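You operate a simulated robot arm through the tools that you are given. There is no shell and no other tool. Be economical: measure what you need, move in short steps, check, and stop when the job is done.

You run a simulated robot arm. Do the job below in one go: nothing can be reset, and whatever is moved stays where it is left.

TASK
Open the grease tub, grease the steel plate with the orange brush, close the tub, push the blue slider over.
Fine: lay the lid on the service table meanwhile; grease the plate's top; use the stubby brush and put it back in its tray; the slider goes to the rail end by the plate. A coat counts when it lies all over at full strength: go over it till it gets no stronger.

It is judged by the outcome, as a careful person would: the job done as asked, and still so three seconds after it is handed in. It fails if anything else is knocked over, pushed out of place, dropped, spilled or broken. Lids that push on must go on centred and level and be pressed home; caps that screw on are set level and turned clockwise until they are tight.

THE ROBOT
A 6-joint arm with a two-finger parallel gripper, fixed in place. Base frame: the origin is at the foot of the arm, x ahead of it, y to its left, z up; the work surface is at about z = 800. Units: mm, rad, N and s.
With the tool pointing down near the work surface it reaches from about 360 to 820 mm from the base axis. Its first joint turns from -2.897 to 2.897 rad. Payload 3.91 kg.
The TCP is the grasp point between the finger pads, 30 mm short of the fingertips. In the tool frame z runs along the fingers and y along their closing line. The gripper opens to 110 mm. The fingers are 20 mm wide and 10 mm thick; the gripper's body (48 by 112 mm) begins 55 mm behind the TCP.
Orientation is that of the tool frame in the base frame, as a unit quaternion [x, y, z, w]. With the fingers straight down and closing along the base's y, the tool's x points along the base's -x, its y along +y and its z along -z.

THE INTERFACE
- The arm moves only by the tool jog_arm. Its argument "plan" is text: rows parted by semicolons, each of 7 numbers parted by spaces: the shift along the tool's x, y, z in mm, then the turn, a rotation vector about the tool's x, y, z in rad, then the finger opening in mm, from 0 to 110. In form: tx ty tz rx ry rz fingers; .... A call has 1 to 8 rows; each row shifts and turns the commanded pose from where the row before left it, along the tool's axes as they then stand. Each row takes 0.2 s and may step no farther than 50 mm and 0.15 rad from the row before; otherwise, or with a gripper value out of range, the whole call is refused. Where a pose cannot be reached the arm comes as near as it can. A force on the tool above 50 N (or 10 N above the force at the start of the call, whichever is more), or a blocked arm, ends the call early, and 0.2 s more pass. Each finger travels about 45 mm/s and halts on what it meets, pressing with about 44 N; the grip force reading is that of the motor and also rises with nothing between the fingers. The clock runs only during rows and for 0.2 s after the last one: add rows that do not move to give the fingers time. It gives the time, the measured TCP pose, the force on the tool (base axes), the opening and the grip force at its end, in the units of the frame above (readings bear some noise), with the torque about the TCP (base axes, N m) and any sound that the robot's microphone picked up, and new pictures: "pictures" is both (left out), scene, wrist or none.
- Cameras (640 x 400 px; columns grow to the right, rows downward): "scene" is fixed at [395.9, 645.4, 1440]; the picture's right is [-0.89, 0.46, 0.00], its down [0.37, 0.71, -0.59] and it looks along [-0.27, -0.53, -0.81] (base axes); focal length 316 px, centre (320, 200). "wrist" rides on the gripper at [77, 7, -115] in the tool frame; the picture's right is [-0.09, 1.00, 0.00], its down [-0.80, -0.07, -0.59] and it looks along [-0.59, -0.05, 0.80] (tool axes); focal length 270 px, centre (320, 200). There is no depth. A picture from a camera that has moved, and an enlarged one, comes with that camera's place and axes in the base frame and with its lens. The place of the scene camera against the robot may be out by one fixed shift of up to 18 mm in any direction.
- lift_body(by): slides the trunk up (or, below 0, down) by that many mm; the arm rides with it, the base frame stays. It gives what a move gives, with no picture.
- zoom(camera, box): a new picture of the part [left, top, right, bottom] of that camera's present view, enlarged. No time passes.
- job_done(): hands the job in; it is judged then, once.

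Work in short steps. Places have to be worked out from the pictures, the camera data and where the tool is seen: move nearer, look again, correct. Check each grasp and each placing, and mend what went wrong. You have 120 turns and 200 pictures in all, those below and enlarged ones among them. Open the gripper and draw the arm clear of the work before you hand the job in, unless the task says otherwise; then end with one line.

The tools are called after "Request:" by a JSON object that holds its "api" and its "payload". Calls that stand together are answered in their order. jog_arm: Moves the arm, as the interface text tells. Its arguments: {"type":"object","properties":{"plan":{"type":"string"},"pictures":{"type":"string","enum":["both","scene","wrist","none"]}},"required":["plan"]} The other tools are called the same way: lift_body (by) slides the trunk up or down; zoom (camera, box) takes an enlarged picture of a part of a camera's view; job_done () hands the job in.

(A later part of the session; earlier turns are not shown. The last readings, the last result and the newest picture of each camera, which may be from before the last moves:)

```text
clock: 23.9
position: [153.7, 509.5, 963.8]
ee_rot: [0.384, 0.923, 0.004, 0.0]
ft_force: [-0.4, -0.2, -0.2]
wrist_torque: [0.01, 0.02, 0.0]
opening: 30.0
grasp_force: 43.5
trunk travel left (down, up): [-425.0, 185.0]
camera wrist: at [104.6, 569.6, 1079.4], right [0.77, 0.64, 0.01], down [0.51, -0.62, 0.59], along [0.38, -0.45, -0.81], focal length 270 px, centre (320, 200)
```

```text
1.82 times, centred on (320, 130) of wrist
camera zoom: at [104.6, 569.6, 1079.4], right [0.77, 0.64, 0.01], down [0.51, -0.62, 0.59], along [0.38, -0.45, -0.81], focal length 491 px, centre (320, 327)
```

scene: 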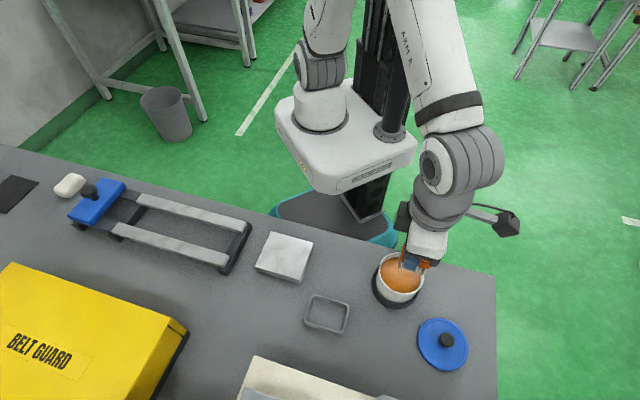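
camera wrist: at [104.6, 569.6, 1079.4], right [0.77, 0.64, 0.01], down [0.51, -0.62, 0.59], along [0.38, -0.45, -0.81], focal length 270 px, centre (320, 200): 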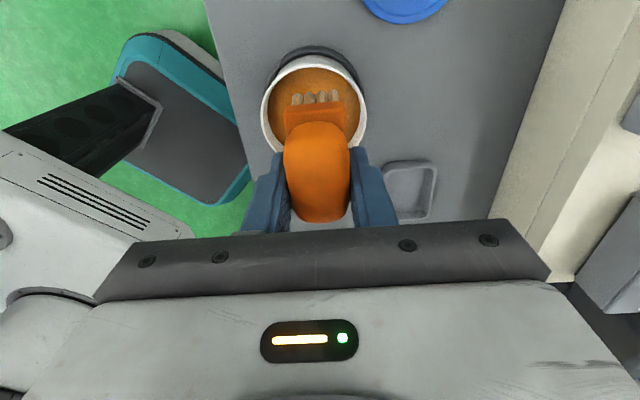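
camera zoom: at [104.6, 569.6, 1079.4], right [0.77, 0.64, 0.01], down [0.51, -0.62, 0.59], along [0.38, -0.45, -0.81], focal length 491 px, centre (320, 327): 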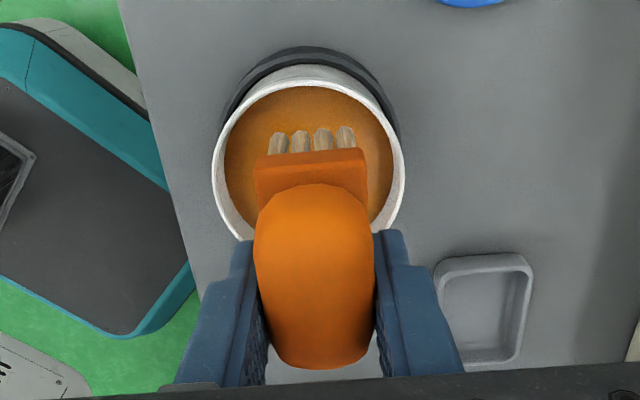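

The bristles look tinted with grease. I'll carry the brush past the plate so the wrist camera sees the plate's top and I can locate it.

Request:
{"api": "jog_arm", "payload": {"plan": "-48 1.5 0 0.0074 -0.003 0 20; -48 1.5 0 0 0 0 20; -48 1.5 0 0 0 0 20; -48 1.5 0 0 0 0 20; -48 1.5 0 0 0 0 20; -48 1.5 0 0 0 0 20; 0 0 0 0 0 0 20"}}

Request:
{"api": "zoom", "payload": {"camera": "wrist", "box": [170, 0, 470, 188]}}

```text
clock: 25.5
position: [365.1, 306.7, 965.1]
ee_rot: [0.382, 0.924, 0.001, -0.001]
ft_force: [-0.1, 0.7, 0.4]
wrist_torque: [-0.04, 0.0, -0.01]
opening: 29.7
grasp_force: 44.0
trunk travel left (down, up): [-425.0, 185.0]
camera wrist: at [315.9, 368.0, 1080.7], right [0.77, 0.64, 0.0], down [0.52, -0.62, 0.59], along [0.38, -0.46, -0.81], focal length 270 px, centre (320, 200)
```

scene: 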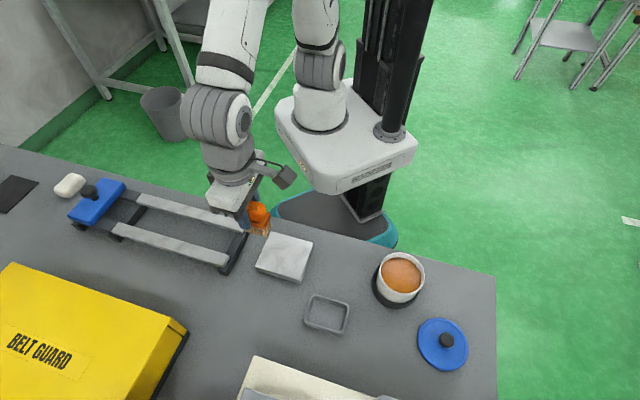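
wrist: 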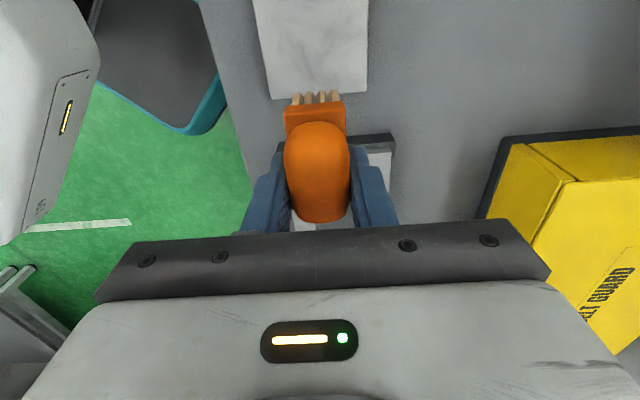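

```text
2.13 times, centred on (320, 94) of wrist
camera zoom: at [315.9, 368.0, 1080.7], right [0.77, 0.64, 0.0], down [0.52, -0.62, 0.59], along [0.38, -0.46, -0.81], focal length 575 px, centre (320, 426)
```

zoom: 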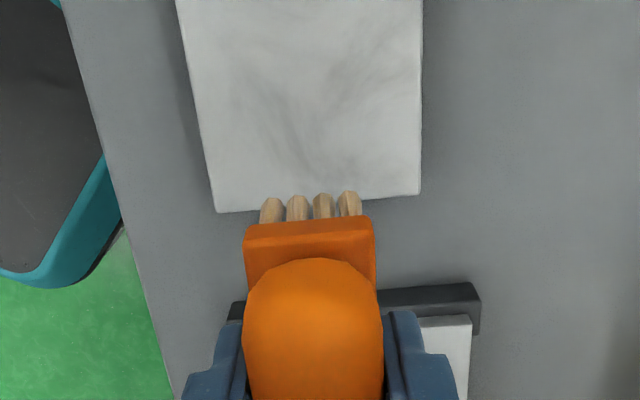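

The plate is squared to the tool. It spans tool y ±45 about my TCP, with its far edge at tool x +5.6. I'll centre over it, lower partway, and look for the near edge.

Request:
{"api": "jog_arm", "payload": {"plan": "30 0 0 0 0 0 20; 25 0 20 0 0 0 20; 0 0 25 0 0 0 20; 0 0 20 0 0 0 20; 0 0 0 0 0 0 20"}}

Request:
{"api": "zoom", "payload": {"camera": "wrist", "box": [170, 0, 470, 188]}}

Request:
{"api": "zoom", "payload": {"camera": "scene", "box": [220, 200, 340, 290]}}

```text
clock: 26.7
position: [321.5, 352.1, 898.1]
ee_rot: [0.383, 0.924, 0.0, -0.002]
ft_force: [0.5, 0.8, -0.5]
wrist_torque: [-0.02, 0.01, -0.04]
opening: 29.6
grasp_force: 43.8
trunk travel left (down, up): [-425.0, 185.0]
camera wrist: at [273.2, 412.0, 1013.8], right [0.77, 0.64, 0.0], down [0.52, -0.62, 0.59], along [0.38, -0.46, -0.8], focal length 270 px, centre (320, 200)
```

scene: 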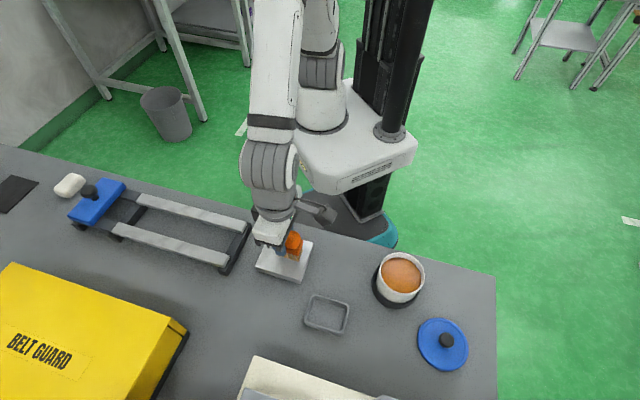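
wrist: 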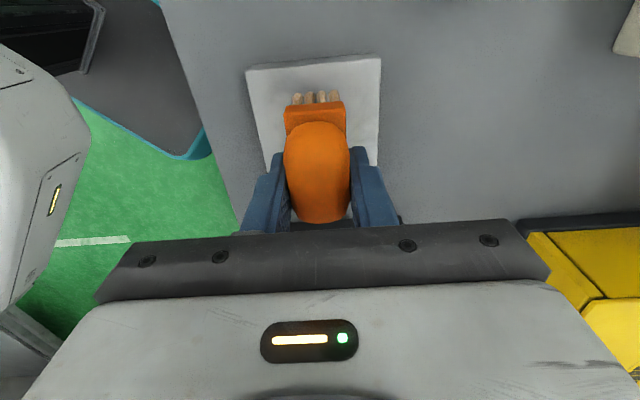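

```text
2.13 times, centred on (320, 94) of wrist
camera zoom: at [273.2, 412.0, 1013.8], right [0.77, 0.64, 0.0], down [0.52, -0.62, 0.59], along [0.38, -0.46, -0.8], focal length 575 px, centre (320, 426)
```

zoom: 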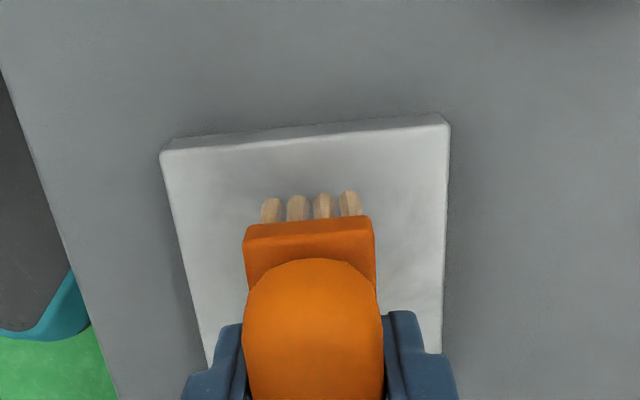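

```text
4.44 times, centred on (280, 245) of scene
camera zoom: at [395.9, 645.4, 1440.0], right [-0.89, 0.46, 0.0], down [0.37, 0.71, -0.59], along [-0.27, -0.53, -0.81], focal length 1406 px, centre (498, 0)
```

zoom: 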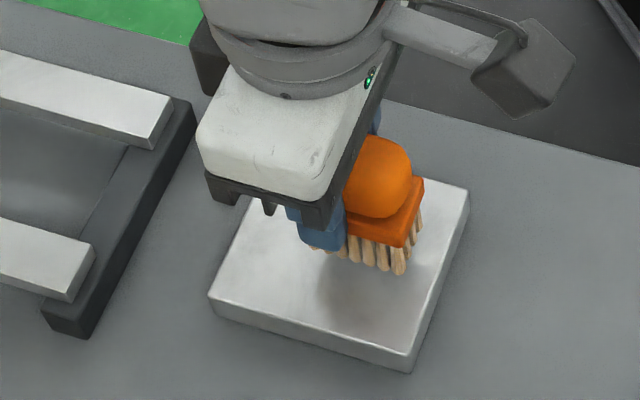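

The plate measures about 93 × 90 mm, centred near tool (-3, -0.7) from here. I'll lower gently to find contact.

Request:
{"api": "jog_arm", "payload": {"plan": "-3 -0.7 8 0 0 0 20; 0 0 6 0 0 0 20; 0 0 0 0 0 0 20", "pictures": "none"}}

Request:
{"api": "jog_arm", "payload": {"plan": "0 0 2 0 0 0 20; 0 0 0 0 0 0 20", "pictures": "none"}}

Request:
{"api": "jog_arm", "payload": {"plan": "0 0 1.5 0 0 0 20; 0 0 0 0 0 0 20", "pictures": "none"}}

Request:
{"api": "zoom", "payload": {"camera": "scene", "box": [240, 210, 340, 285]}}

```text
clock: 27.5
position: [325.7, 348.2, 884.6]
ee_rot: [0.384, 0.923, 0.0, 0.001]
ft_force: [-0.2, -0.7, 0.3]
wrist_torque: [-0.01, 0.01, 0.0]
opening: 29.7
grasp_force: 44.0
trunk travel left (down, up): [-425.0, 185.0]
```

```text
clock: 28.1
position: [324.3, 349.8, 882.8]
ee_rot: [0.384, 0.923, 0.0, -0.001]
ft_force: [1.1, -1.2, 3.7]
wrist_torque: [0.0, -0.04, -0.02]
opening: 30.0
grasp_force: 43.6
trunk travel left (down, up): [-425.0, 185.0]
```

```text
clock: 28.7
position: [325.6, 349.0, 881.5]
ee_rot: [0.384, 0.923, 0.003, 0.0]
ft_force: [0.5, -4.3, 31.7]
wrist_torque: [-0.15, 0.17, 0.01]
opening: 29.6
grasp_force: 44.1
trunk travel left (down, up): [-425.0, 185.0]
```

```text
5.33 times, centred on (290, 248) of scene
camera zoom: at [395.9, 645.4, 1440.0], right [-0.89, 0.46, 0.0], down [0.37, 0.71, -0.59], along [-0.27, -0.53, -0.81], focal length 1687 px, centre (480, -53)
```

zoom: 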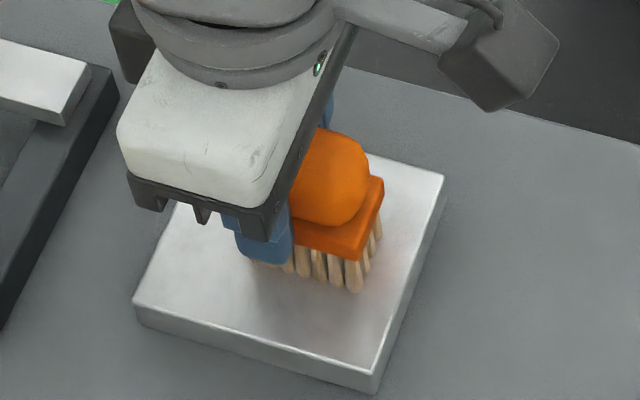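

Contact starts at about z 882.5, and each mm beyond that adds roughly 20 N. I'll back off to a light press and make one test stroke.

Request:
{"api": "jog_arm", "payload": {"plan": "0 0 -1.1 0 0 0 20; 10 0 0 0 0 0 20; 10 0 0 0 0 0 20; -14 0 0 0 0 0 20; -14 0 0 0 0 0 20; -14 0 0 0 0 0 20; 0 0 0 0 0 0 20", "pictures": "none"}}

Request:
{"api": "zoom", "payload": {"camera": "scene", "box": [240, 210, 340, 285]}}

Request:
{"api": "zoom", "payload": {"camera": "wrist", "box": [170, 0, 470, 188]}}

```text
clock: 30.3
position: [339.0, 333.8, 881.6]
ee_rot: [0.383, 0.924, 0.0, 0.0]
ft_force: [-12.8, 10.8, 28.5]
wrist_torque: [0.74, 0.83, -0.01]
opening: 30.0
grasp_force: 43.6
trunk travel left (down, up): [-425.0, 185.0]
```

```text
5.33 times, centred on (290, 248) of scene
camera zoom: at [395.9, 645.4, 1440.0], right [-0.89, 0.46, 0.0], down [0.37, 0.71, -0.59], along [-0.27, -0.53, -0.81], focal length 1687 px, centre (480, -53)
```

zoom: 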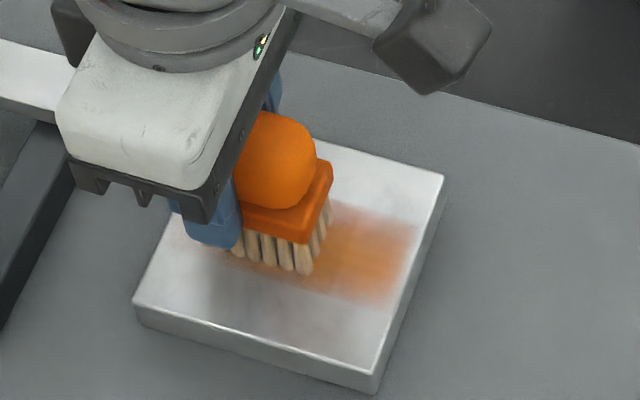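

```text
2.13 times, centred on (320, 94) of wrist
camera zoom: at [289.7, 393.8, 996.7], right [0.77, 0.64, 0.0], down [0.52, -0.62, 0.59], along [0.38, -0.46, -0.8], focal length 575 px, centre (320, 426)
```

zoom: 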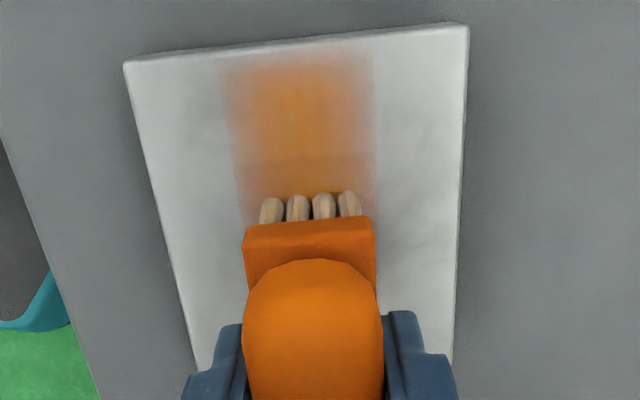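

A coat is going down. I'll ease the pressure slightly and continue with passes offset in y.

Request:
{"api": "jog_arm", "payload": {"plan": "-2 -17 -0.6 0 0 0 20; 15 0 0 0 0 0 20; 15 0 0 0 0 0 20; 16 0 0 0 0 0 20; 0 -16 0 0 0 0 20; -16 0 0 0 0 0 20; -15 0 0 0 0 0 20; -15 0 0 0 0 0 20", "pictures": "none"}}

Request:
{"api": "zoom", "payload": {"camera": "scene", "box": [240, 210, 340, 285]}}

Request:
{"api": "zoom", "payload": {"camera": "wrist", "box": [170, 0, 470, 188]}}

```text
clock: 32.1
position: [318.8, 308.5, 881.7]
ee_rot: [0.383, 0.924, 0.001, 0.0]
ft_force: [-0.1, -0.6, 5.6]
wrist_torque: [-0.03, -0.03, -0.02]
opening: 29.9
grasp_force: 44.2
trunk travel left (down, up): [-425.0, 185.0]
```

```text
5.33 times, centred on (290, 248) of scene
camera zoom: at [395.9, 645.4, 1440.0], right [-0.89, 0.46, 0.0], down [0.37, 0.71, -0.59], along [-0.27, -0.53, -0.81], focal length 1687 px, centre (480, -53)
```

zoom: 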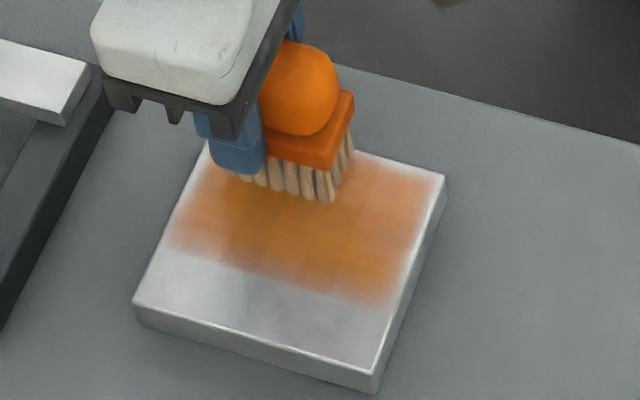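

```text
2.13 times, centred on (320, 94) of wrist
camera zoom: at [269.7, 369.6, 996.9], right [0.77, 0.64, 0.0], down [0.52, -0.62, 0.59], along [0.38, -0.46, -0.8], focal length 575 px, centre (320, 426)
```

zoom: 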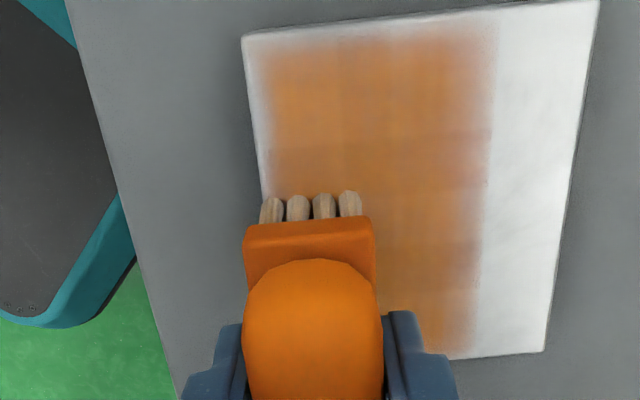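

Coverage is good, with faint borders at the plate edges. I'll go farther out on this side, sweep along the near edge, and then do the other side.

Request:
{"api": "jog_arm", "payload": {"plan": "-4 -5 0 0 0 0 20; 18 0 0 0 0 0 20; 19 0 0 0 0 0 20; 19 0 0 0 0 0 20; 0 18 0 0 0 0 20; 0 18 0 0 0 0 20; 0 18 0 0 0 0 20; 0 19 0 0 0 0 20", "pictures": "none"}}

Request:
{"api": "jog_arm", "payload": {"plan": "0 3 0 0 0 0 20; -18 0 0 0 0 0 20; -19 0 0 0 0 0 20; -19 0 0 0 0 0 20; 0 -16 0 0 0 0 20; 18 0 0 0 0 0 20; 18 0 0 0 0 0 20; 18 0 0 0 0 0 20", "pictures": "none"}}

Request:
{"api": "zoom", "payload": {"camera": "scene", "box": [240, 210, 340, 285]}}

Request:
{"api": "zoom", "payload": {"camera": "wrist", "box": [170, 0, 470, 188]}}

```text
clock: 33.9
position: [330.8, 394.4, 881.7]
ee_rot: [0.383, 0.924, 0.0, -0.001]
ft_force: [-0.3, -0.3, -0.5]
wrist_torque: [-0.01, -0.01, 0.02]
opening: 29.9
grasp_force: 44.3
trunk travel left (down, up): [-425.0, 185.0]
```

```text
clock: 35.7
position: [321.3, 384.0, 882.8]
ee_rot: [0.384, 0.923, -0.001, -0.001]
ft_force: [-0.2, -0.3, -0.4]
wrist_torque: [-0.01, -0.01, -0.03]
opening: 29.8
grasp_force: 44.1
trunk travel left (down, up): [-425.0, 185.0]
```

```text
5.33 times, centred on (290, 248) of scene
camera zoom: at [395.9, 645.4, 1440.0], right [-0.89, 0.46, 0.0], down [0.37, 0.71, -0.59], along [-0.27, -0.53, -0.81], focal length 1687 px, centre (480, -53)
```

zoom: 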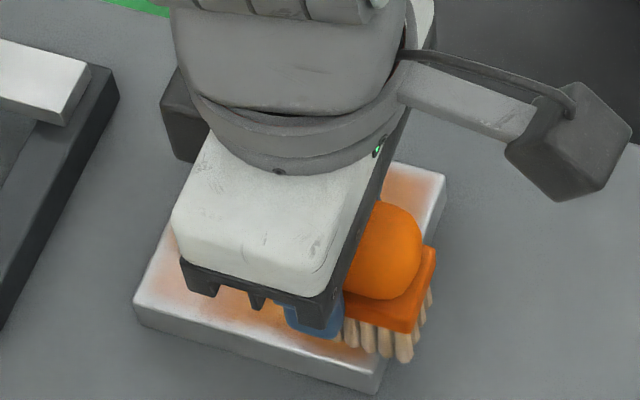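

```text
2.13 times, centred on (320, 94) of wrist
camera zoom: at [271.5, 444.2, 997.3], right [0.77, 0.64, 0.0], down [0.52, -0.62, 0.59], along [0.38, -0.46, -0.8], focal length 575 px, centre (320, 426)
```

zoom: 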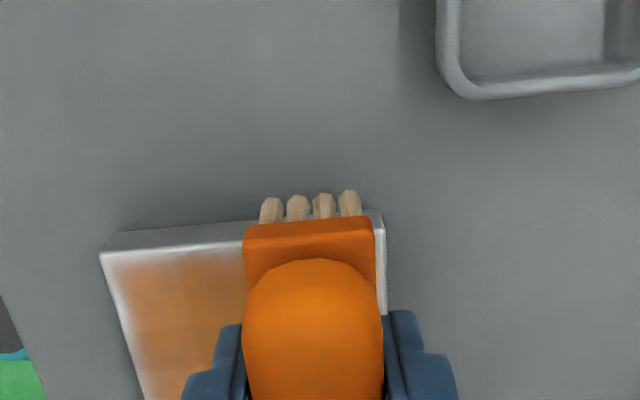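

The force has dropped to zero, so contact was lost during those passes. I'll lift, move toward the tub for another dip, and look at the plate on the way.

Request:
{"api": "jog_arm", "payload": {"plan": "0 0 -30 0 0 0 20; 0 0 -50 0 0 0 20; 40 0 0 0 0 0 20; 40 0 0 0 0 0 20; 0 0 0 0 0 0 20"}}

Request:
{"api": "zoom", "payload": {"camera": "scene", "box": [230, 210, 350, 300]}}

```text
clock: 36.9
position: [264.8, 440.0, 960.6]
ee_rot: [0.383, 0.924, 0.0, -0.001]
ft_force: [-0.5, -0.3, -0.2]
wrist_torque: [0.0, -0.03, 0.01]
opening: 29.8
grasp_force: 43.7
trunk travel left (down, up): [-425.0, 185.0]
camera wrist: at [216.2, 499.7, 1076.2], right [0.77, 0.64, 0.0], down [0.52, -0.62, 0.59], along [0.38, -0.46, -0.8], focal length 270 px, centre (320, 200)
```

scene: 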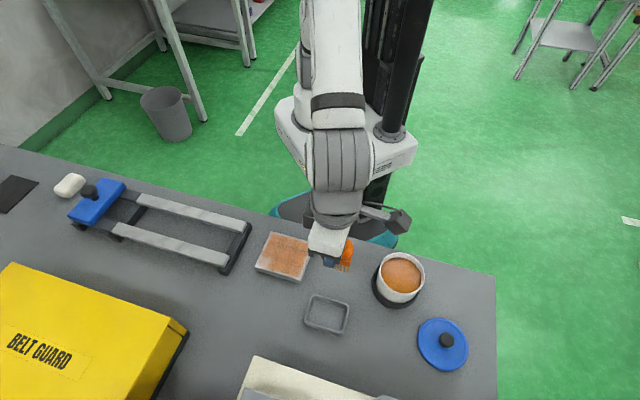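
wrist: 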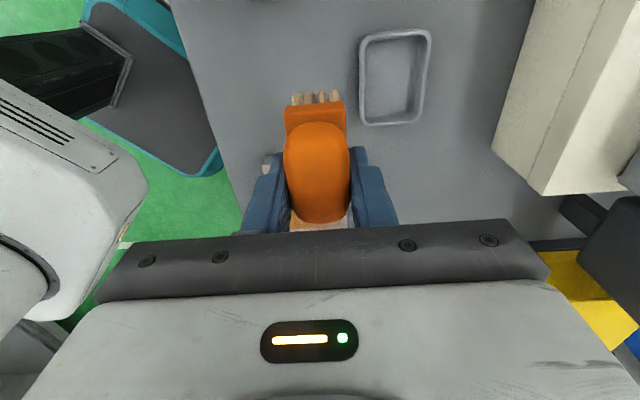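

```text
4.44 times, centred on (290, 255) of scene
camera zoom: at [395.9, 645.4, 1440.0], right [-0.89, 0.46, 0.0], down [0.37, 0.71, -0.59], along [-0.27, -0.53, -0.81], focal length 1406 px, centre (453, -44)
```

zoom: 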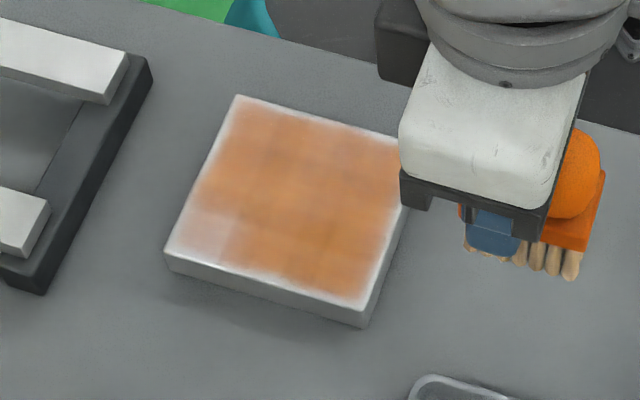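

The plate hasn't moved, but the edges and one corner are thin. I'll dip again.

Request:
{"api": "jog_arm", "payload": {"plan": "32 -8 0 0 0 0 20; 32 -8 0 0 0 0 20; 32 -8 0 0 0 0 20; 32 -8 0 0 0 0 20; 0 0 20 0 0 0 20; 0 0 20 0 0 0 20; 0 0 0 0 0 0 20", "pictures": "wrist"}}

Request:
{"api": "zoom", "payload": {"camera": "scene", "box": [340, 220, 460, 310]}}

```text
clock: 38.5
position: [152.2, 508.0, 924.0]
ee_rot: [0.383, 0.924, 0.001, 0.0]
ft_force: [-0.1, 0.4, -0.3]
wrist_torque: [-0.02, -0.02, -0.01]
opening: 29.9
grasp_force: 44.3
trunk travel left (down, up): [-425.0, 185.0]
camera wrist: at [103.5, 568.0, 1038.2], right [0.77, 0.64, 0.0], down [0.52, -0.62, 0.59], along [0.38, -0.46, -0.8], focal length 270 px, centre (320, 200)
```

wrist: 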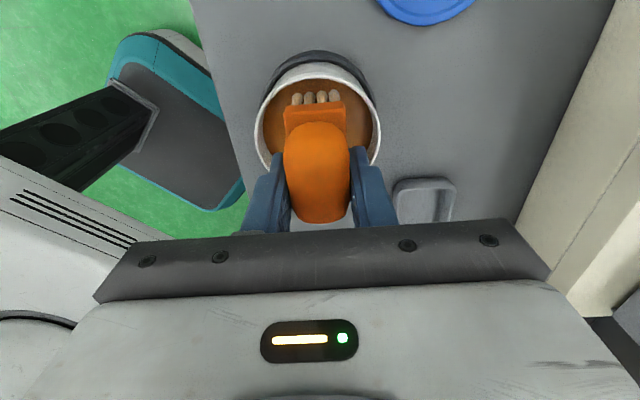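

```text
4.44 times, centred on (400, 265) of scene
camera zoom: at [395.9, 645.4, 1440.0], right [-0.89, 0.46, 0.0], down [0.37, 0.71, -0.59], along [-0.27, -0.53, -0.81], focal length 1406 px, centre (-36, -89)
```

zoom: 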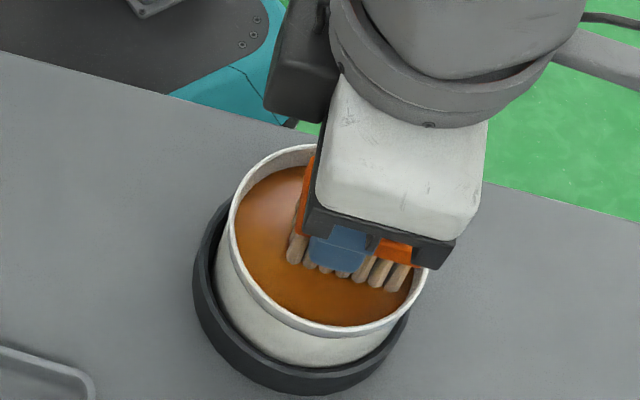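

I'll shift 3 mm off the near rim and lower gently into the grease.

Request:
{"api": "jog_arm", "payload": {"plan": "-3 0 2 0 0 0 20; 0 0 1.5 0 0 0 20; 0 0 0 0 0 0 20", "pictures": "none"}}

Request:
{"api": "jog_arm", "payload": {"plan": "0 0 1.5 0 0 0 20; 0 0 0 0 0 0 20", "pictures": "none"}}

Request:
{"api": "jog_arm", "payload": {"plan": "0 0 1 0 0 0 20; 0 0 0 0 0 0 20; 0 0 0 0 0 0 20", "pictures": "none"}}

Request:
{"api": "zoom", "payload": {"camera": "scene", "box": [340, 220, 460, 310]}}

```text
clock: 39.3
position: [155.4, 505.0, 919.0]
ee_rot: [0.383, 0.924, 0.001, -0.001]
ft_force: [-0.1, -0.5, -0.6]
wrist_torque: [0.01, -0.02, -0.01]
opening: 30.1
grasp_force: 44.0
trunk travel left (down, up): [-425.0, 185.0]
```

```text
clock: 39.9
position: [155.1, 506.1, 917.4]
ee_rot: [0.383, 0.924, 0.0, -0.001]
ft_force: [0.5, -0.8, -0.4]
wrist_torque: [-0.01, 0.02, 0.0]
opening: 30.0
grasp_force: 44.2
trunk travel left (down, up): [-425.0, 185.0]
```

```text
clock: 40.7
position: [154.4, 504.9, 916.2]
ee_rot: [0.384, 0.924, 0.0, -0.001]
ft_force: [-0.5, -0.6, -1.0]
wrist_torque: [0.02, -0.01, 0.01]
opening: 29.9
grasp_force: 43.9
trunk travel left (down, up): [-425.0, 185.0]
```

```text
4.44 times, centred on (400, 265) of scene
camera zoom: at [395.9, 645.4, 1440.0], right [-0.89, 0.46, 0.0], down [0.37, 0.71, -0.59], along [-0.27, -0.53, -0.81], focal length 1406 px, centre (-36, -89)
```

zoom: 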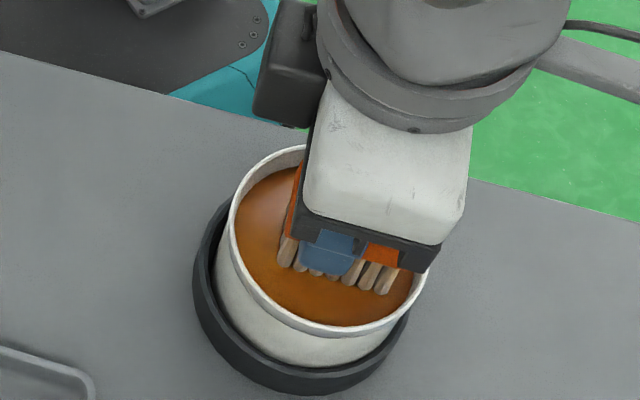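

No force yet, so I'll continue in small steps.

Request:
{"api": "jog_arm", "payload": {"plan": "0 0 1.5 0 0 0 20; 0 0 0 0 0 0 20", "pictures": "none"}}

Request:
{"api": "jog_arm", "payload": {"plan": "0 0 1.5 0 0 0 20; 0 0 0 0 0 0 20", "pictures": "none"}}

Request:
{"api": "zoom", "payload": {"camera": "scene", "box": [340, 220, 460, 310]}}

Request:
{"api": "zoom", "payload": {"camera": "wrist", "box": [220, 20, 420, 240]}}

```text
clock: 41.3
position: [154.3, 505.0, 914.9]
ee_rot: [0.384, 0.924, 0.001, -0.001]
ft_force: [1.8, 0.8, 13.8]
wrist_torque: [-0.03, -0.13, 0.02]
opening: 29.8
grasp_force: 44.2
trunk travel left (down, up): [-425.0, 185.0]
```

```text
clock: 41.9
position: [154.8, 504.2, 916.2]
ee_rot: [0.383, 0.924, 0.003, -0.002]
ft_force: [2.6, 4.6, 31.4]
wrist_torque: [0.03, -0.21, 0.0]
opening: 30.1
grasp_force: 44.0
trunk travel left (down, up): [-425.0, 185.0]
```

```text
4.44 times, centred on (400, 265) of scene
camera zoom: at [395.9, 645.4, 1440.0], right [-0.89, 0.46, 0.0], down [0.37, 0.71, -0.59], along [-0.27, -0.53, -0.81], focal length 1406 px, centre (-36, -89)
```

zoom: 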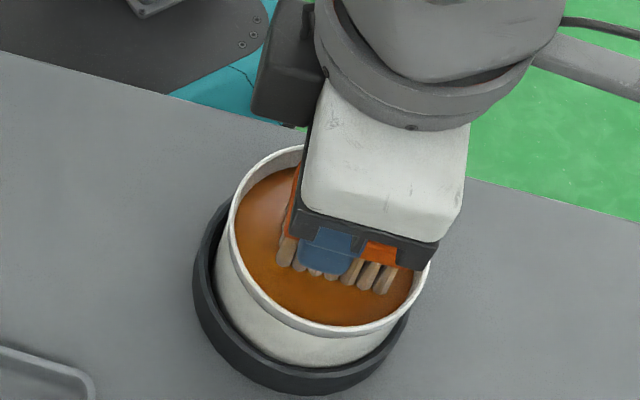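

```text
1.82 times, centred on (320, 130) of wrist
camera zoom: at [104.9, 564.1, 1030.9], right [0.77, 0.64, 0.0], down [0.52, -0.62, 0.59], along [0.38, -0.45, -0.81], focal length 491 px, centre (320, 327)
```

zoom: 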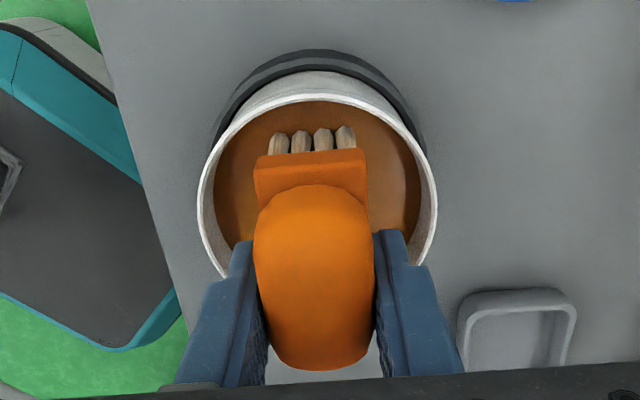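

The bristles are loaded. I'll lift and go over the plate's weak far corner (+y side).

Request:
{"api": "jog_arm", "payload": {"plan": "0 0 -7 0 0 0 20; 0 0 -43 0 0 0 20; -42.4 6.7 0 0 0 0 20; -42.4 6.7 0 0 0 0 20; -42.4 6.7 0 0 0 0 20; -42.4 6.7 0 0 0 0 20; -42.4 6.7 0 0 0 0 20; -42.4 6.7 0 0 0 0 20", "pictures": "none"}}

Request:
{"api": "jog_arm", "payload": {"plan": "0 0 40 0 0 0 20; 0 0 30 0 0 0 20; 0 0 6 0 0 0 20; 0 0 0 0 0 0 20", "pictures": "none"}}

Request:
{"api": "zoom", "payload": {"camera": "scene", "box": [230, 210, 350, 300]}}

Request:
{"api": "zoom", "payload": {"camera": "wrist", "box": [170, 0, 470, 188]}}

```text
clock: 43.7
position: [363.6, 349.8, 965.0]
ee_rot: [0.382, 0.924, 0.0, -0.001]
ft_force: [0.2, -0.5, -0.3]
wrist_torque: [0.0, 0.01, 0.02]
opening: 29.8
grasp_force: 43.9
trunk travel left (down, up): [-425.0, 185.0]
```

```text
clock: 44.7
position: [364.5, 353.4, 887.4]
ee_rot: [0.382, 0.924, 0.001, -0.001]
ft_force: [-0.5, 0.7, 0.4]
wrist_torque: [0.0, -0.02, 0.01]
opening: 29.9
grasp_force: 44.3
trunk travel left (down, up): [-425.0, 185.0]
```

```text
4.44 times, centred on (290, 255) of scene
camera zoom: at [395.9, 645.4, 1440.0], right [-0.89, 0.46, 0.0], down [0.37, 0.71, -0.59], along [-0.27, -0.53, -0.81], focal length 1406 px, centre (453, -44)
```

zoom: 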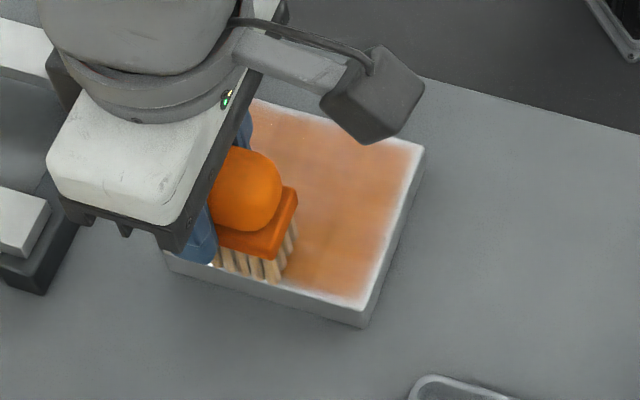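

```text
2.13 times, centred on (320, 94) of wrist
camera zoom: at [315.4, 414.2, 1002.4], right [0.77, 0.64, 0.0], down [0.52, -0.62, 0.59], along [0.38, -0.46, -0.8], focal length 575 px, centre (320, 426)
```

zoom: 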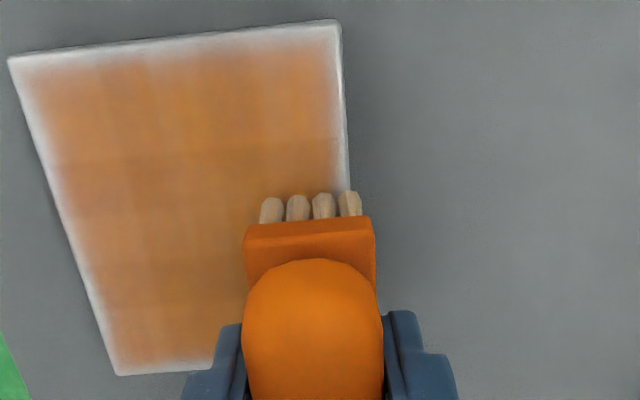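

I'm near the far +y corner. I'll lower to contact and check the force.

Request:
{"api": "jog_arm", "payload": {"plan": "0 3 3.5 0 0 0 20; 0 0 1.5 0 0 0 20; 0 0 0 0 0 0 20", "pictures": "none"}}

Request:
{"api": "jog_arm", "payload": {"plan": "0 0 0.7 0 0 0 20; 0 0 0 0 0 0 20", "pictures": "none"}}

```text
clock: 45.5
position: [366.0, 356.1, 882.5]
ee_rot: [0.382, 0.924, 0.001, -0.001]
ft_force: [1.3, 0.2, 0.7]
wrist_torque: [0.02, 0.03, 0.02]
opening: 29.8
grasp_force: 44.0
trunk travel left (down, up): [-425.0, 185.0]
```

```text
clock: 46.1
position: [364.7, 356.0, 881.9]
ee_rot: [0.384, 0.923, 0.001, -0.001]
ft_force: [-0.7, 0.6, -0.4]
wrist_torque: [0.02, 0.04, -0.01]
opening: 29.8
grasp_force: 43.6
trunk travel left (down, up): [-425.0, 185.0]
```

Not touching yet. I'll lower 0.8 mm more and check.

Request:
{"api": "jog_arm", "payload": {"plan": "0 0 0.8 0 0 0 20; 0 0 0 0 0 0 20", "pictures": "none"}}

Request:
{"api": "jog_arm", "payload": {"plan": "0 0 0.5 0 0 0 20; 0 0 0 0 0 0 20", "pictures": "none"}}

```text
clock: 46.7
position: [365.6, 355.5, 882.3]
ee_rot: [0.384, 0.923, 0.001, -0.001]
ft_force: [0.2, 0.1, 7.1]
wrist_torque: [-0.09, -0.04, 0.03]
opening: 29.8
grasp_force: 43.9
trunk travel left (down, up): [-425.0, 185.0]
```

```text
clock: 47.3
position: [365.8, 355.0, 881.6]
ee_rot: [0.383, 0.924, 0.001, 0.0]
ft_force: [1.6, 1.5, 14.5]
wrist_torque: [0.03, -0.09, -0.01]
opening: 29.9
grasp_force: 44.1
trunk travel left (down, up): [-425.0, 185.0]
```

There's a steady 14 N press. I'll raster with 13 mm pitch, running out to the edges.

Request:
{"api": "jog_arm", "payload": {"plan": "-4 3 0 0 0 0 20; 14.5 0 0 0 0 0 20; 14.5 0 0 0 0 0 20; 14.5 0 0 0 0 0 20; 14.5 0 0 0 0 0 20; 0 -13 0 0 0 0 20; -14.5 0 0 0 0 0 20; -14.5 0 0 0 0 0 20", "pictures": "none"}}

Request:
{"api": "zoom", "payload": {"camera": "scene", "box": [230, 210, 350, 300]}}

Request:
{"api": "zoom", "payload": {"camera": "wrist", "box": [170, 0, 470, 188]}}

```text
clock: 49.1
position: [336.3, 365.7, 881.9]
ee_rot: [0.384, 0.923, 0.001, 0.0]
ft_force: [-14.7, 16.5, 31.4]
wrist_torque: [0.98, 1.0, -0.06]
opening: 30.0
grasp_force: 44.2
trunk travel left (down, up): [-425.0, 185.0]
```

```text
4.44 times, centred on (290, 255) of scene
camera zoom: at [395.9, 645.4, 1440.0], right [-0.89, 0.46, 0.0], down [0.37, 0.71, -0.59], along [-0.27, -0.53, -0.81], focal length 1406 px, centre (453, -44)
```

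zoom: 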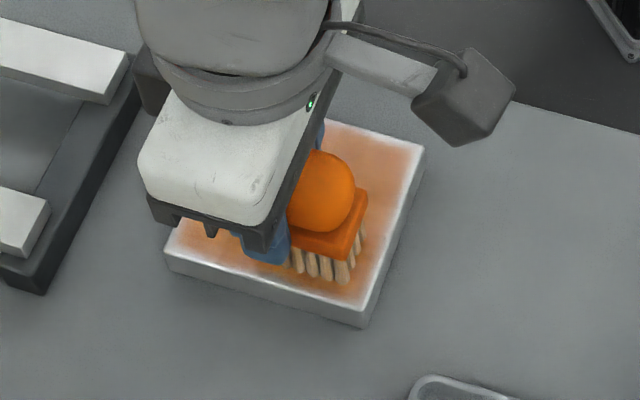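

```text
2.13 times, centred on (320, 94) of wrist
camera zoom: at [286.8, 426.3, 996.5], right [0.77, 0.64, 0.0], down [0.52, -0.62, 0.59], along [0.38, -0.45, -0.8], focal length 575 px, centre (320, 426)
```

zoom: 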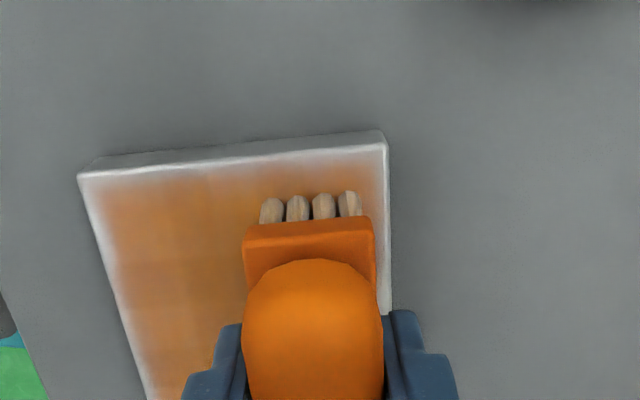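

The plate is staying put. I'll ease off 0.4 mm and continue the raster.

Request:
{"api": "jog_arm", "payload": {"plan": "-14.5 0 -0.4 0 0 0 20; -14.5 0 0 0 0 0 20; 0 -13 0 0 0 0 20; 14.5 0 0 0 0 0 20; 14.5 0 0 0 0 0 20; 14.5 0 0 0 0 0 20; 14.5 0 0 0 0 0 20; 0 -13 0 0 0 0 20", "pictures": "none"}}

Request:
{"api": "jog_arm", "payload": {"plan": "-14.5 0 0 0 0 0 20; -14.5 0 0 0 0 0 20; -14.5 0 0 0 0 0 20; -14.5 0 0 0 0 0 20; 0 -13 0 0 0 0 20; 14.5 0 0 0 0 0 20; 14.5 0 0 0 0 0 20; 14.5 0 0 0 0 0 20", "pictures": "none"}}

Request:
{"api": "jog_arm", "payload": {"plan": "14.5 0 0 0 0 0 20; 0 -13 0 0 0 0 20; -14.5 0 0 0 0 0 20; -14.5 0 0 0 0 0 20; -14.5 0 0 0 0 0 20; -14.5 0 0 0 0 0 20; 0 -13 0 0 0 0 20; 0 0 0 0 0 0 20", "pictures": "none"}}

Request:
{"api": "zoom", "payload": {"camera": "scene", "box": [230, 210, 350, 300]}}

Request:
{"api": "zoom", "payload": {"camera": "wrist", "box": [170, 0, 470, 188]}}

```text
clock: 50.9
position: [300.0, 370.5, 881.4]
ee_rot: [0.383, 0.924, 0.001, -0.001]
ft_force: [-0.3, 2.3, 12.1]
wrist_torque: [0.08, -0.07, 0.04]
opening: 29.9
grasp_force: 43.7
trunk travel left (down, up): [-425.0, 185.0]
```

```text
clock: 52.9
position: [301.2, 344.8, 881.9]
ee_rot: [0.383, 0.924, 0.001, 0.0]
ft_force: [1.7, -10.3, 22.3]
wrist_torque: [-0.26, 0.19, 0.15]
opening: 29.5
grasp_force: 44.2
trunk travel left (down, up): [-425.0, 185.0]
stopped in row 8: the force on the tool passed its limit at 51 N (the readings are from after the stop); the commanded pose is now the measured one
```

```text
clock: 54.7
position: [314.9, 297.1, 881.6]
ee_rot: [0.383, 0.924, -0.001, 0.0]
ft_force: [7.1, -0.3, 11.6]
wrist_torque: [0.13, -0.36, -0.06]
opening: 30.0
grasp_force: 44.2
trunk travel left (down, up): [-425.0, 185.0]
```

```text
4.44 times, centred on (290, 255) of scene
camera zoom: at [395.9, 645.4, 1440.0], right [-0.89, 0.46, 0.0], down [0.37, 0.71, -0.59], along [-0.27, -0.53, -0.81], focal length 1406 px, centre (453, -44)
```

zoom: 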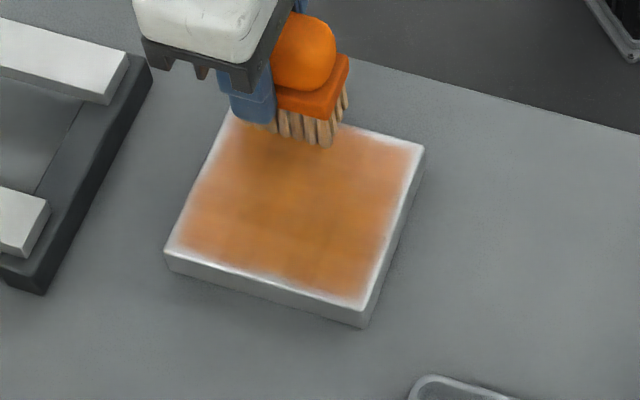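

```text
2.13 times, centred on (320, 94) of wrist
camera zoom: at [264.5, 359.2, 996.0], right [0.77, 0.64, 0.0], down [0.52, -0.62, 0.59], along [0.38, -0.46, -0.8], focal length 575 px, centre (320, 426)
```

zoom: 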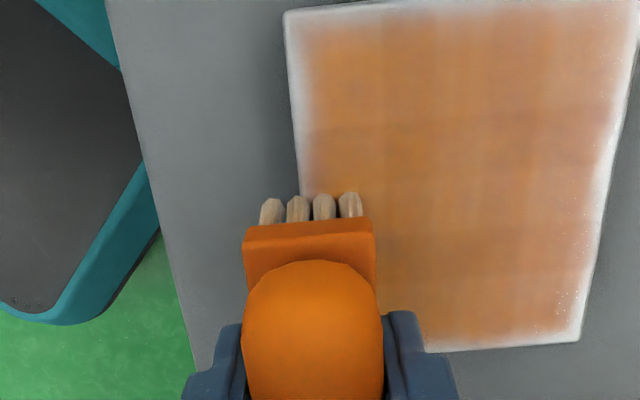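

The coat is fairly uniform, but a narrow pale border remains. I'll run this stroke right along the left edge to see whether the border fills in.

Request:
{"api": "jog_arm", "payload": {"plan": "12 0 0 0 0 0 20; 12 0 0 0 0 0 20; 12 0 0 0 0 0 20; 12 0 0 0 0 0 20; -12 0 0 0 0 0 20; -12 0 0 0 0 0 20; -12 0 0 0 0 0 20; -12 0 0 0 0 0 20", "pictures": "none"}}

Request:
{"api": "zoom", "payload": {"camera": "wrist", "box": [170, 0, 470, 188]}}

```text
clock: 56.5
position: [313.5, 298.2, 882.2]
ee_rot: [0.382, 0.924, -0.002, 0.0]
ft_force: [-1.2, -0.1, 2.8]
wrist_torque: [0.08, 0.1, 0.02]
opening: 29.5
grasp_force: 44.0
trunk travel left (down, up): [-425.0, 185.0]
```

```text
2.13 times, centred on (320, 94) of wrist
camera zoom: at [264.6, 358.0, 996.0], right [0.77, 0.64, 0.0], down [0.52, -0.61, 0.59], along [0.38, -0.46, -0.8], focal length 575 px, centre (320, 426)
```

zoom: 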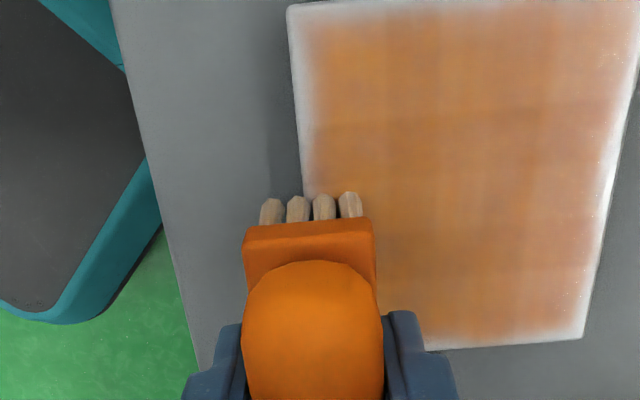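

The edge barely changed, so the brush may be spent. I'll dip again and test the edges with a fresh load.

Request:
{"api": "jog_arm", "payload": {"plan": "0 0 -40 0 0 0 20; 0 0 -43 0 0 0 20; 43.1 5.65 0 0 0 0 20; 43.1 5.65 0 0 0 0 20; 43.1 5.65 0 0 0 0 20; 43.1 5.65 0 0 0 0 20; 43.1 5.65 0 0 0 0 20; 43.1 5.65 0 0 0 0 20", "pictures": "none"}}

Request:
{"api": "jog_arm", "payload": {"plan": "0 0 0 0 0 0 20; 0 0 20 0 0 0 20; 0 0 20 0 0 0 20; 0 0 4 0 0 0 20; 0 0 0 0 0 0 20", "pictures": "wrist"}}

Request:
{"api": "zoom", "payload": {"camera": "scene", "box": [220, 200, 440, 310]}}

```text
clock: 58.3
position: [154.8, 505.0, 961.9]
ee_rot: [0.383, 0.924, -0.002, -0.001]
ft_force: [0.3, -0.6, -1.4]
wrist_torque: [-0.01, 0.02, 0.0]
opening: 29.6
grasp_force: 43.4
trunk travel left (down, up): [-425.0, 185.0]
```

```text
clock: 59.5
position: [154.1, 505.5, 918.7]
ee_rot: [0.383, 0.924, 0.0, -0.001]
ft_force: [-0.7, 0.1, 0.6]
wrist_torque: [-0.05, 0.02, -0.01]
opening: 29.8
grasp_force: 44.0
trunk travel left (down, up): [-425.0, 185.0]
camera wrist: at [105.7, 565.8, 1033.7], right [0.77, 0.64, 0.0], down [0.52, -0.62, 0.59], along [0.38, -0.46, -0.8], focal length 270 px, centre (320, 200)
```

wrist: 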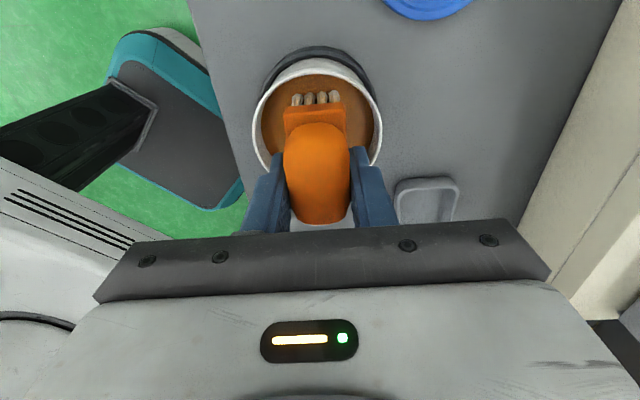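

```text
2.91 times, centred on (330, 255) of scene
camera zoom: at [395.9, 645.4, 1440.0], right [-0.89, 0.46, 0.0], down [0.37, 0.71, -0.59], along [-0.27, -0.53, -0.81], focal length 920 px, centre (291, 40)
```

zoom: 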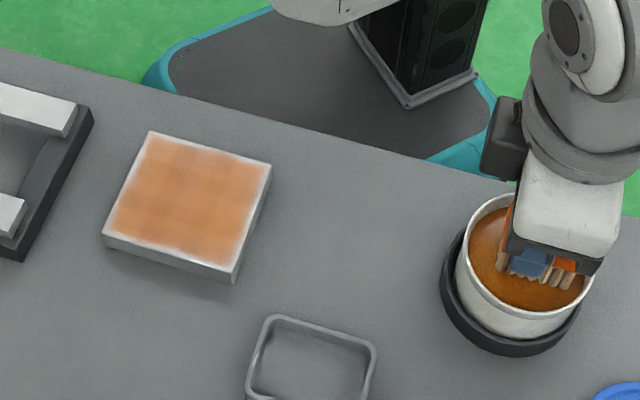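

I'm over the grease, so I'll press in lightly.

Request:
{"api": "jog_arm", "payload": {"plan": "0 0 2 0 0 0 20; 0 0 2 0 0 0 20; 0 0 0.8 0 0 0 20; 0 0 0 0 0 0 20; 0 0 0 0 0 0 20", "pictures": "none"}}

Request:
{"api": "zoom", "payload": {"camera": "scene", "box": [340, 220, 460, 310]}}

```text
clock: 60.7
position: [156.3, 504.9, 914.5]
ee_rot: [0.383, 0.924, 0.001, 0.001]
ft_force: [-1.0, -2.0, 9.4]
wrist_torque: [-0.08, 0.01, -0.01]
opening: 29.7
grasp_force: 44.0
trunk travel left (down, up): [-425.0, 185.0]
```

```text
4.44 times, centred on (400, 265) of scene
camera zoom: at [395.9, 645.4, 1440.0], right [-0.89, 0.46, 0.0], down [0.37, 0.71, -0.59], along [-0.27, -0.53, -0.81], focal length 1406 px, centre (-36, -89)
```

zoom: 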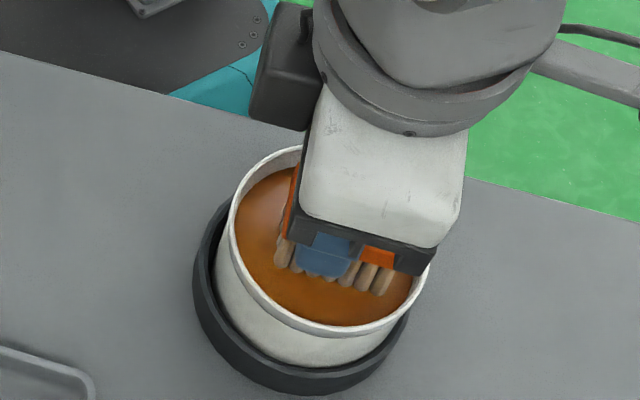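

Loaded again. Back to the plate, starting at the far left corner.

Request:
{"api": "jog_arm", "payload": {"plan": "0 0 -7 0 0 0 20; 0 0 -43 0 0 0 20; -43.2 -4.74 0 0 0 0 20; -43.2 -4.74 0 0 0 0 20; -43.2 -4.74 0 0 0 0 20; -43.2 -4.74 0 0 0 0 20; -43.2 -4.74 0 0 0 0 20; -43.2 -4.74 0 0 0 0 20", "pictures": "none"}}

Request:
{"api": "jog_arm", "payload": {"plan": "0 0 40 0 0 0 20; 0 0 35 0 0 0 20; 0 0 5.5 0 0 0 20; 0 0 0 0 0 0 20", "pictures": "none"}}

Request:
{"api": "jog_arm", "payload": {"plan": "0 0 1 0 0 0 20; 0 0 0 0 0 0 20", "pictures": "none"}}

```text
clock: 62.5
position: [318.0, 303.1, 964.4]
ee_rot: [0.382, 0.924, -0.001, 0.0]
ft_force: [-0.4, -0.1, -0.4]
wrist_torque: [0.0, 0.01, 0.0]
opening: 29.8
grasp_force: 44.0
trunk travel left (down, up): [-425.0, 185.0]
```

```text
clock: 63.5
position: [319.3, 301.7, 883.8]
ee_rot: [0.383, 0.924, 0.0, 0.0]
ft_force: [0.8, 0.0, -0.6]
wrist_torque: [0.02, 0.01, 0.0]
opening: 29.7
grasp_force: 44.3
trunk travel left (down, up): [-425.0, 185.0]
```

```text
clock: 64.1
position: [318.8, 301.4, 883.6]
ee_rot: [0.383, 0.924, -0.001, -0.001]
ft_force: [0.6, -0.6, 0.2]
wrist_torque: [-0.01, 0.01, 0.0]
opening: 29.8
grasp_force: 43.6
trunk travel left (down, up): [-425.0, 185.0]
```

Still just above the plate. I'll take a few more small steps until it touches.

Request:
{"api": "jog_arm", "payload": {"plan": "0 0 1 0 0 0 20; 0 0 0 0 0 0 20", "pictures": "none"}}

Request:
{"api": "jog_arm", "payload": {"plan": "0 0 0.6 0 0 0 20; 0 0 0 0 0 0 20", "pictures": "none"}}

```text
clock: 64.7
position: [317.9, 301.4, 881.7]
ee_rot: [0.383, 0.924, -0.001, -0.001]
ft_force: [-0.6, -0.5, -1.1]
wrist_torque: [0.0, 0.0, -0.05]
opening: 29.5
grasp_force: 44.4
trunk travel left (down, up): [-425.0, 185.0]
```

```text
clock: 65.3
position: [319.4, 301.7, 880.6]
ee_rot: [0.383, 0.924, -0.001, -0.001]
ft_force: [-2.7, -1.0, 4.1]
wrist_torque: [0.04, 0.13, 0.03]
opening: 30.0
grasp_force: 43.6
trunk travel left (down, up): [-425.0, 185.0]
```

I have contact at 4 N. I'll add 0.3 mm and make a careful double stroke along the left edge.

Request:
{"api": "jog_arm", "payload": {"plan": "14.5 0 0.3 0 0 0 20; 14.5 0 0 0 0 0 20; 14.5 0 0 0 0 0 20; 15.5 0 0 0 0 0 20; -15.5 0 0 0 0 0 20; -14.5 0 0 0 0 0 20; -14.5 0 0 0 0 0 20; -14.5 0 0 0 0 0 20", "pictures": "none"}}

Request:
{"api": "zoom", "payload": {"camera": "wrist", "box": [170, 0, 470, 188]}}

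```text
clock: 67.1
position: [316.0, 304.4, 880.8]
ee_rot: [0.383, 0.924, 0.001, 0.001]
ft_force: [-14.3, 15.6, 32.9]
wrist_torque: [0.96, 0.79, 0.0]
opening: 29.8
grasp_force: 44.0
trunk travel left (down, up): [-425.0, 185.0]
```

```text
2.13 times, centred on (320, 94) of wrist
camera zoom: at [266.5, 364.9, 995.5], right [0.77, 0.64, 0.0], down [0.52, -0.62, 0.6], along [0.38, -0.46, -0.8], focal length 575 px, centre (320, 426)
```

zoom: 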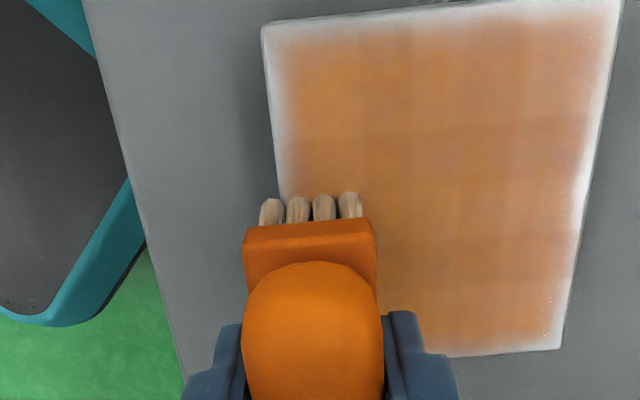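

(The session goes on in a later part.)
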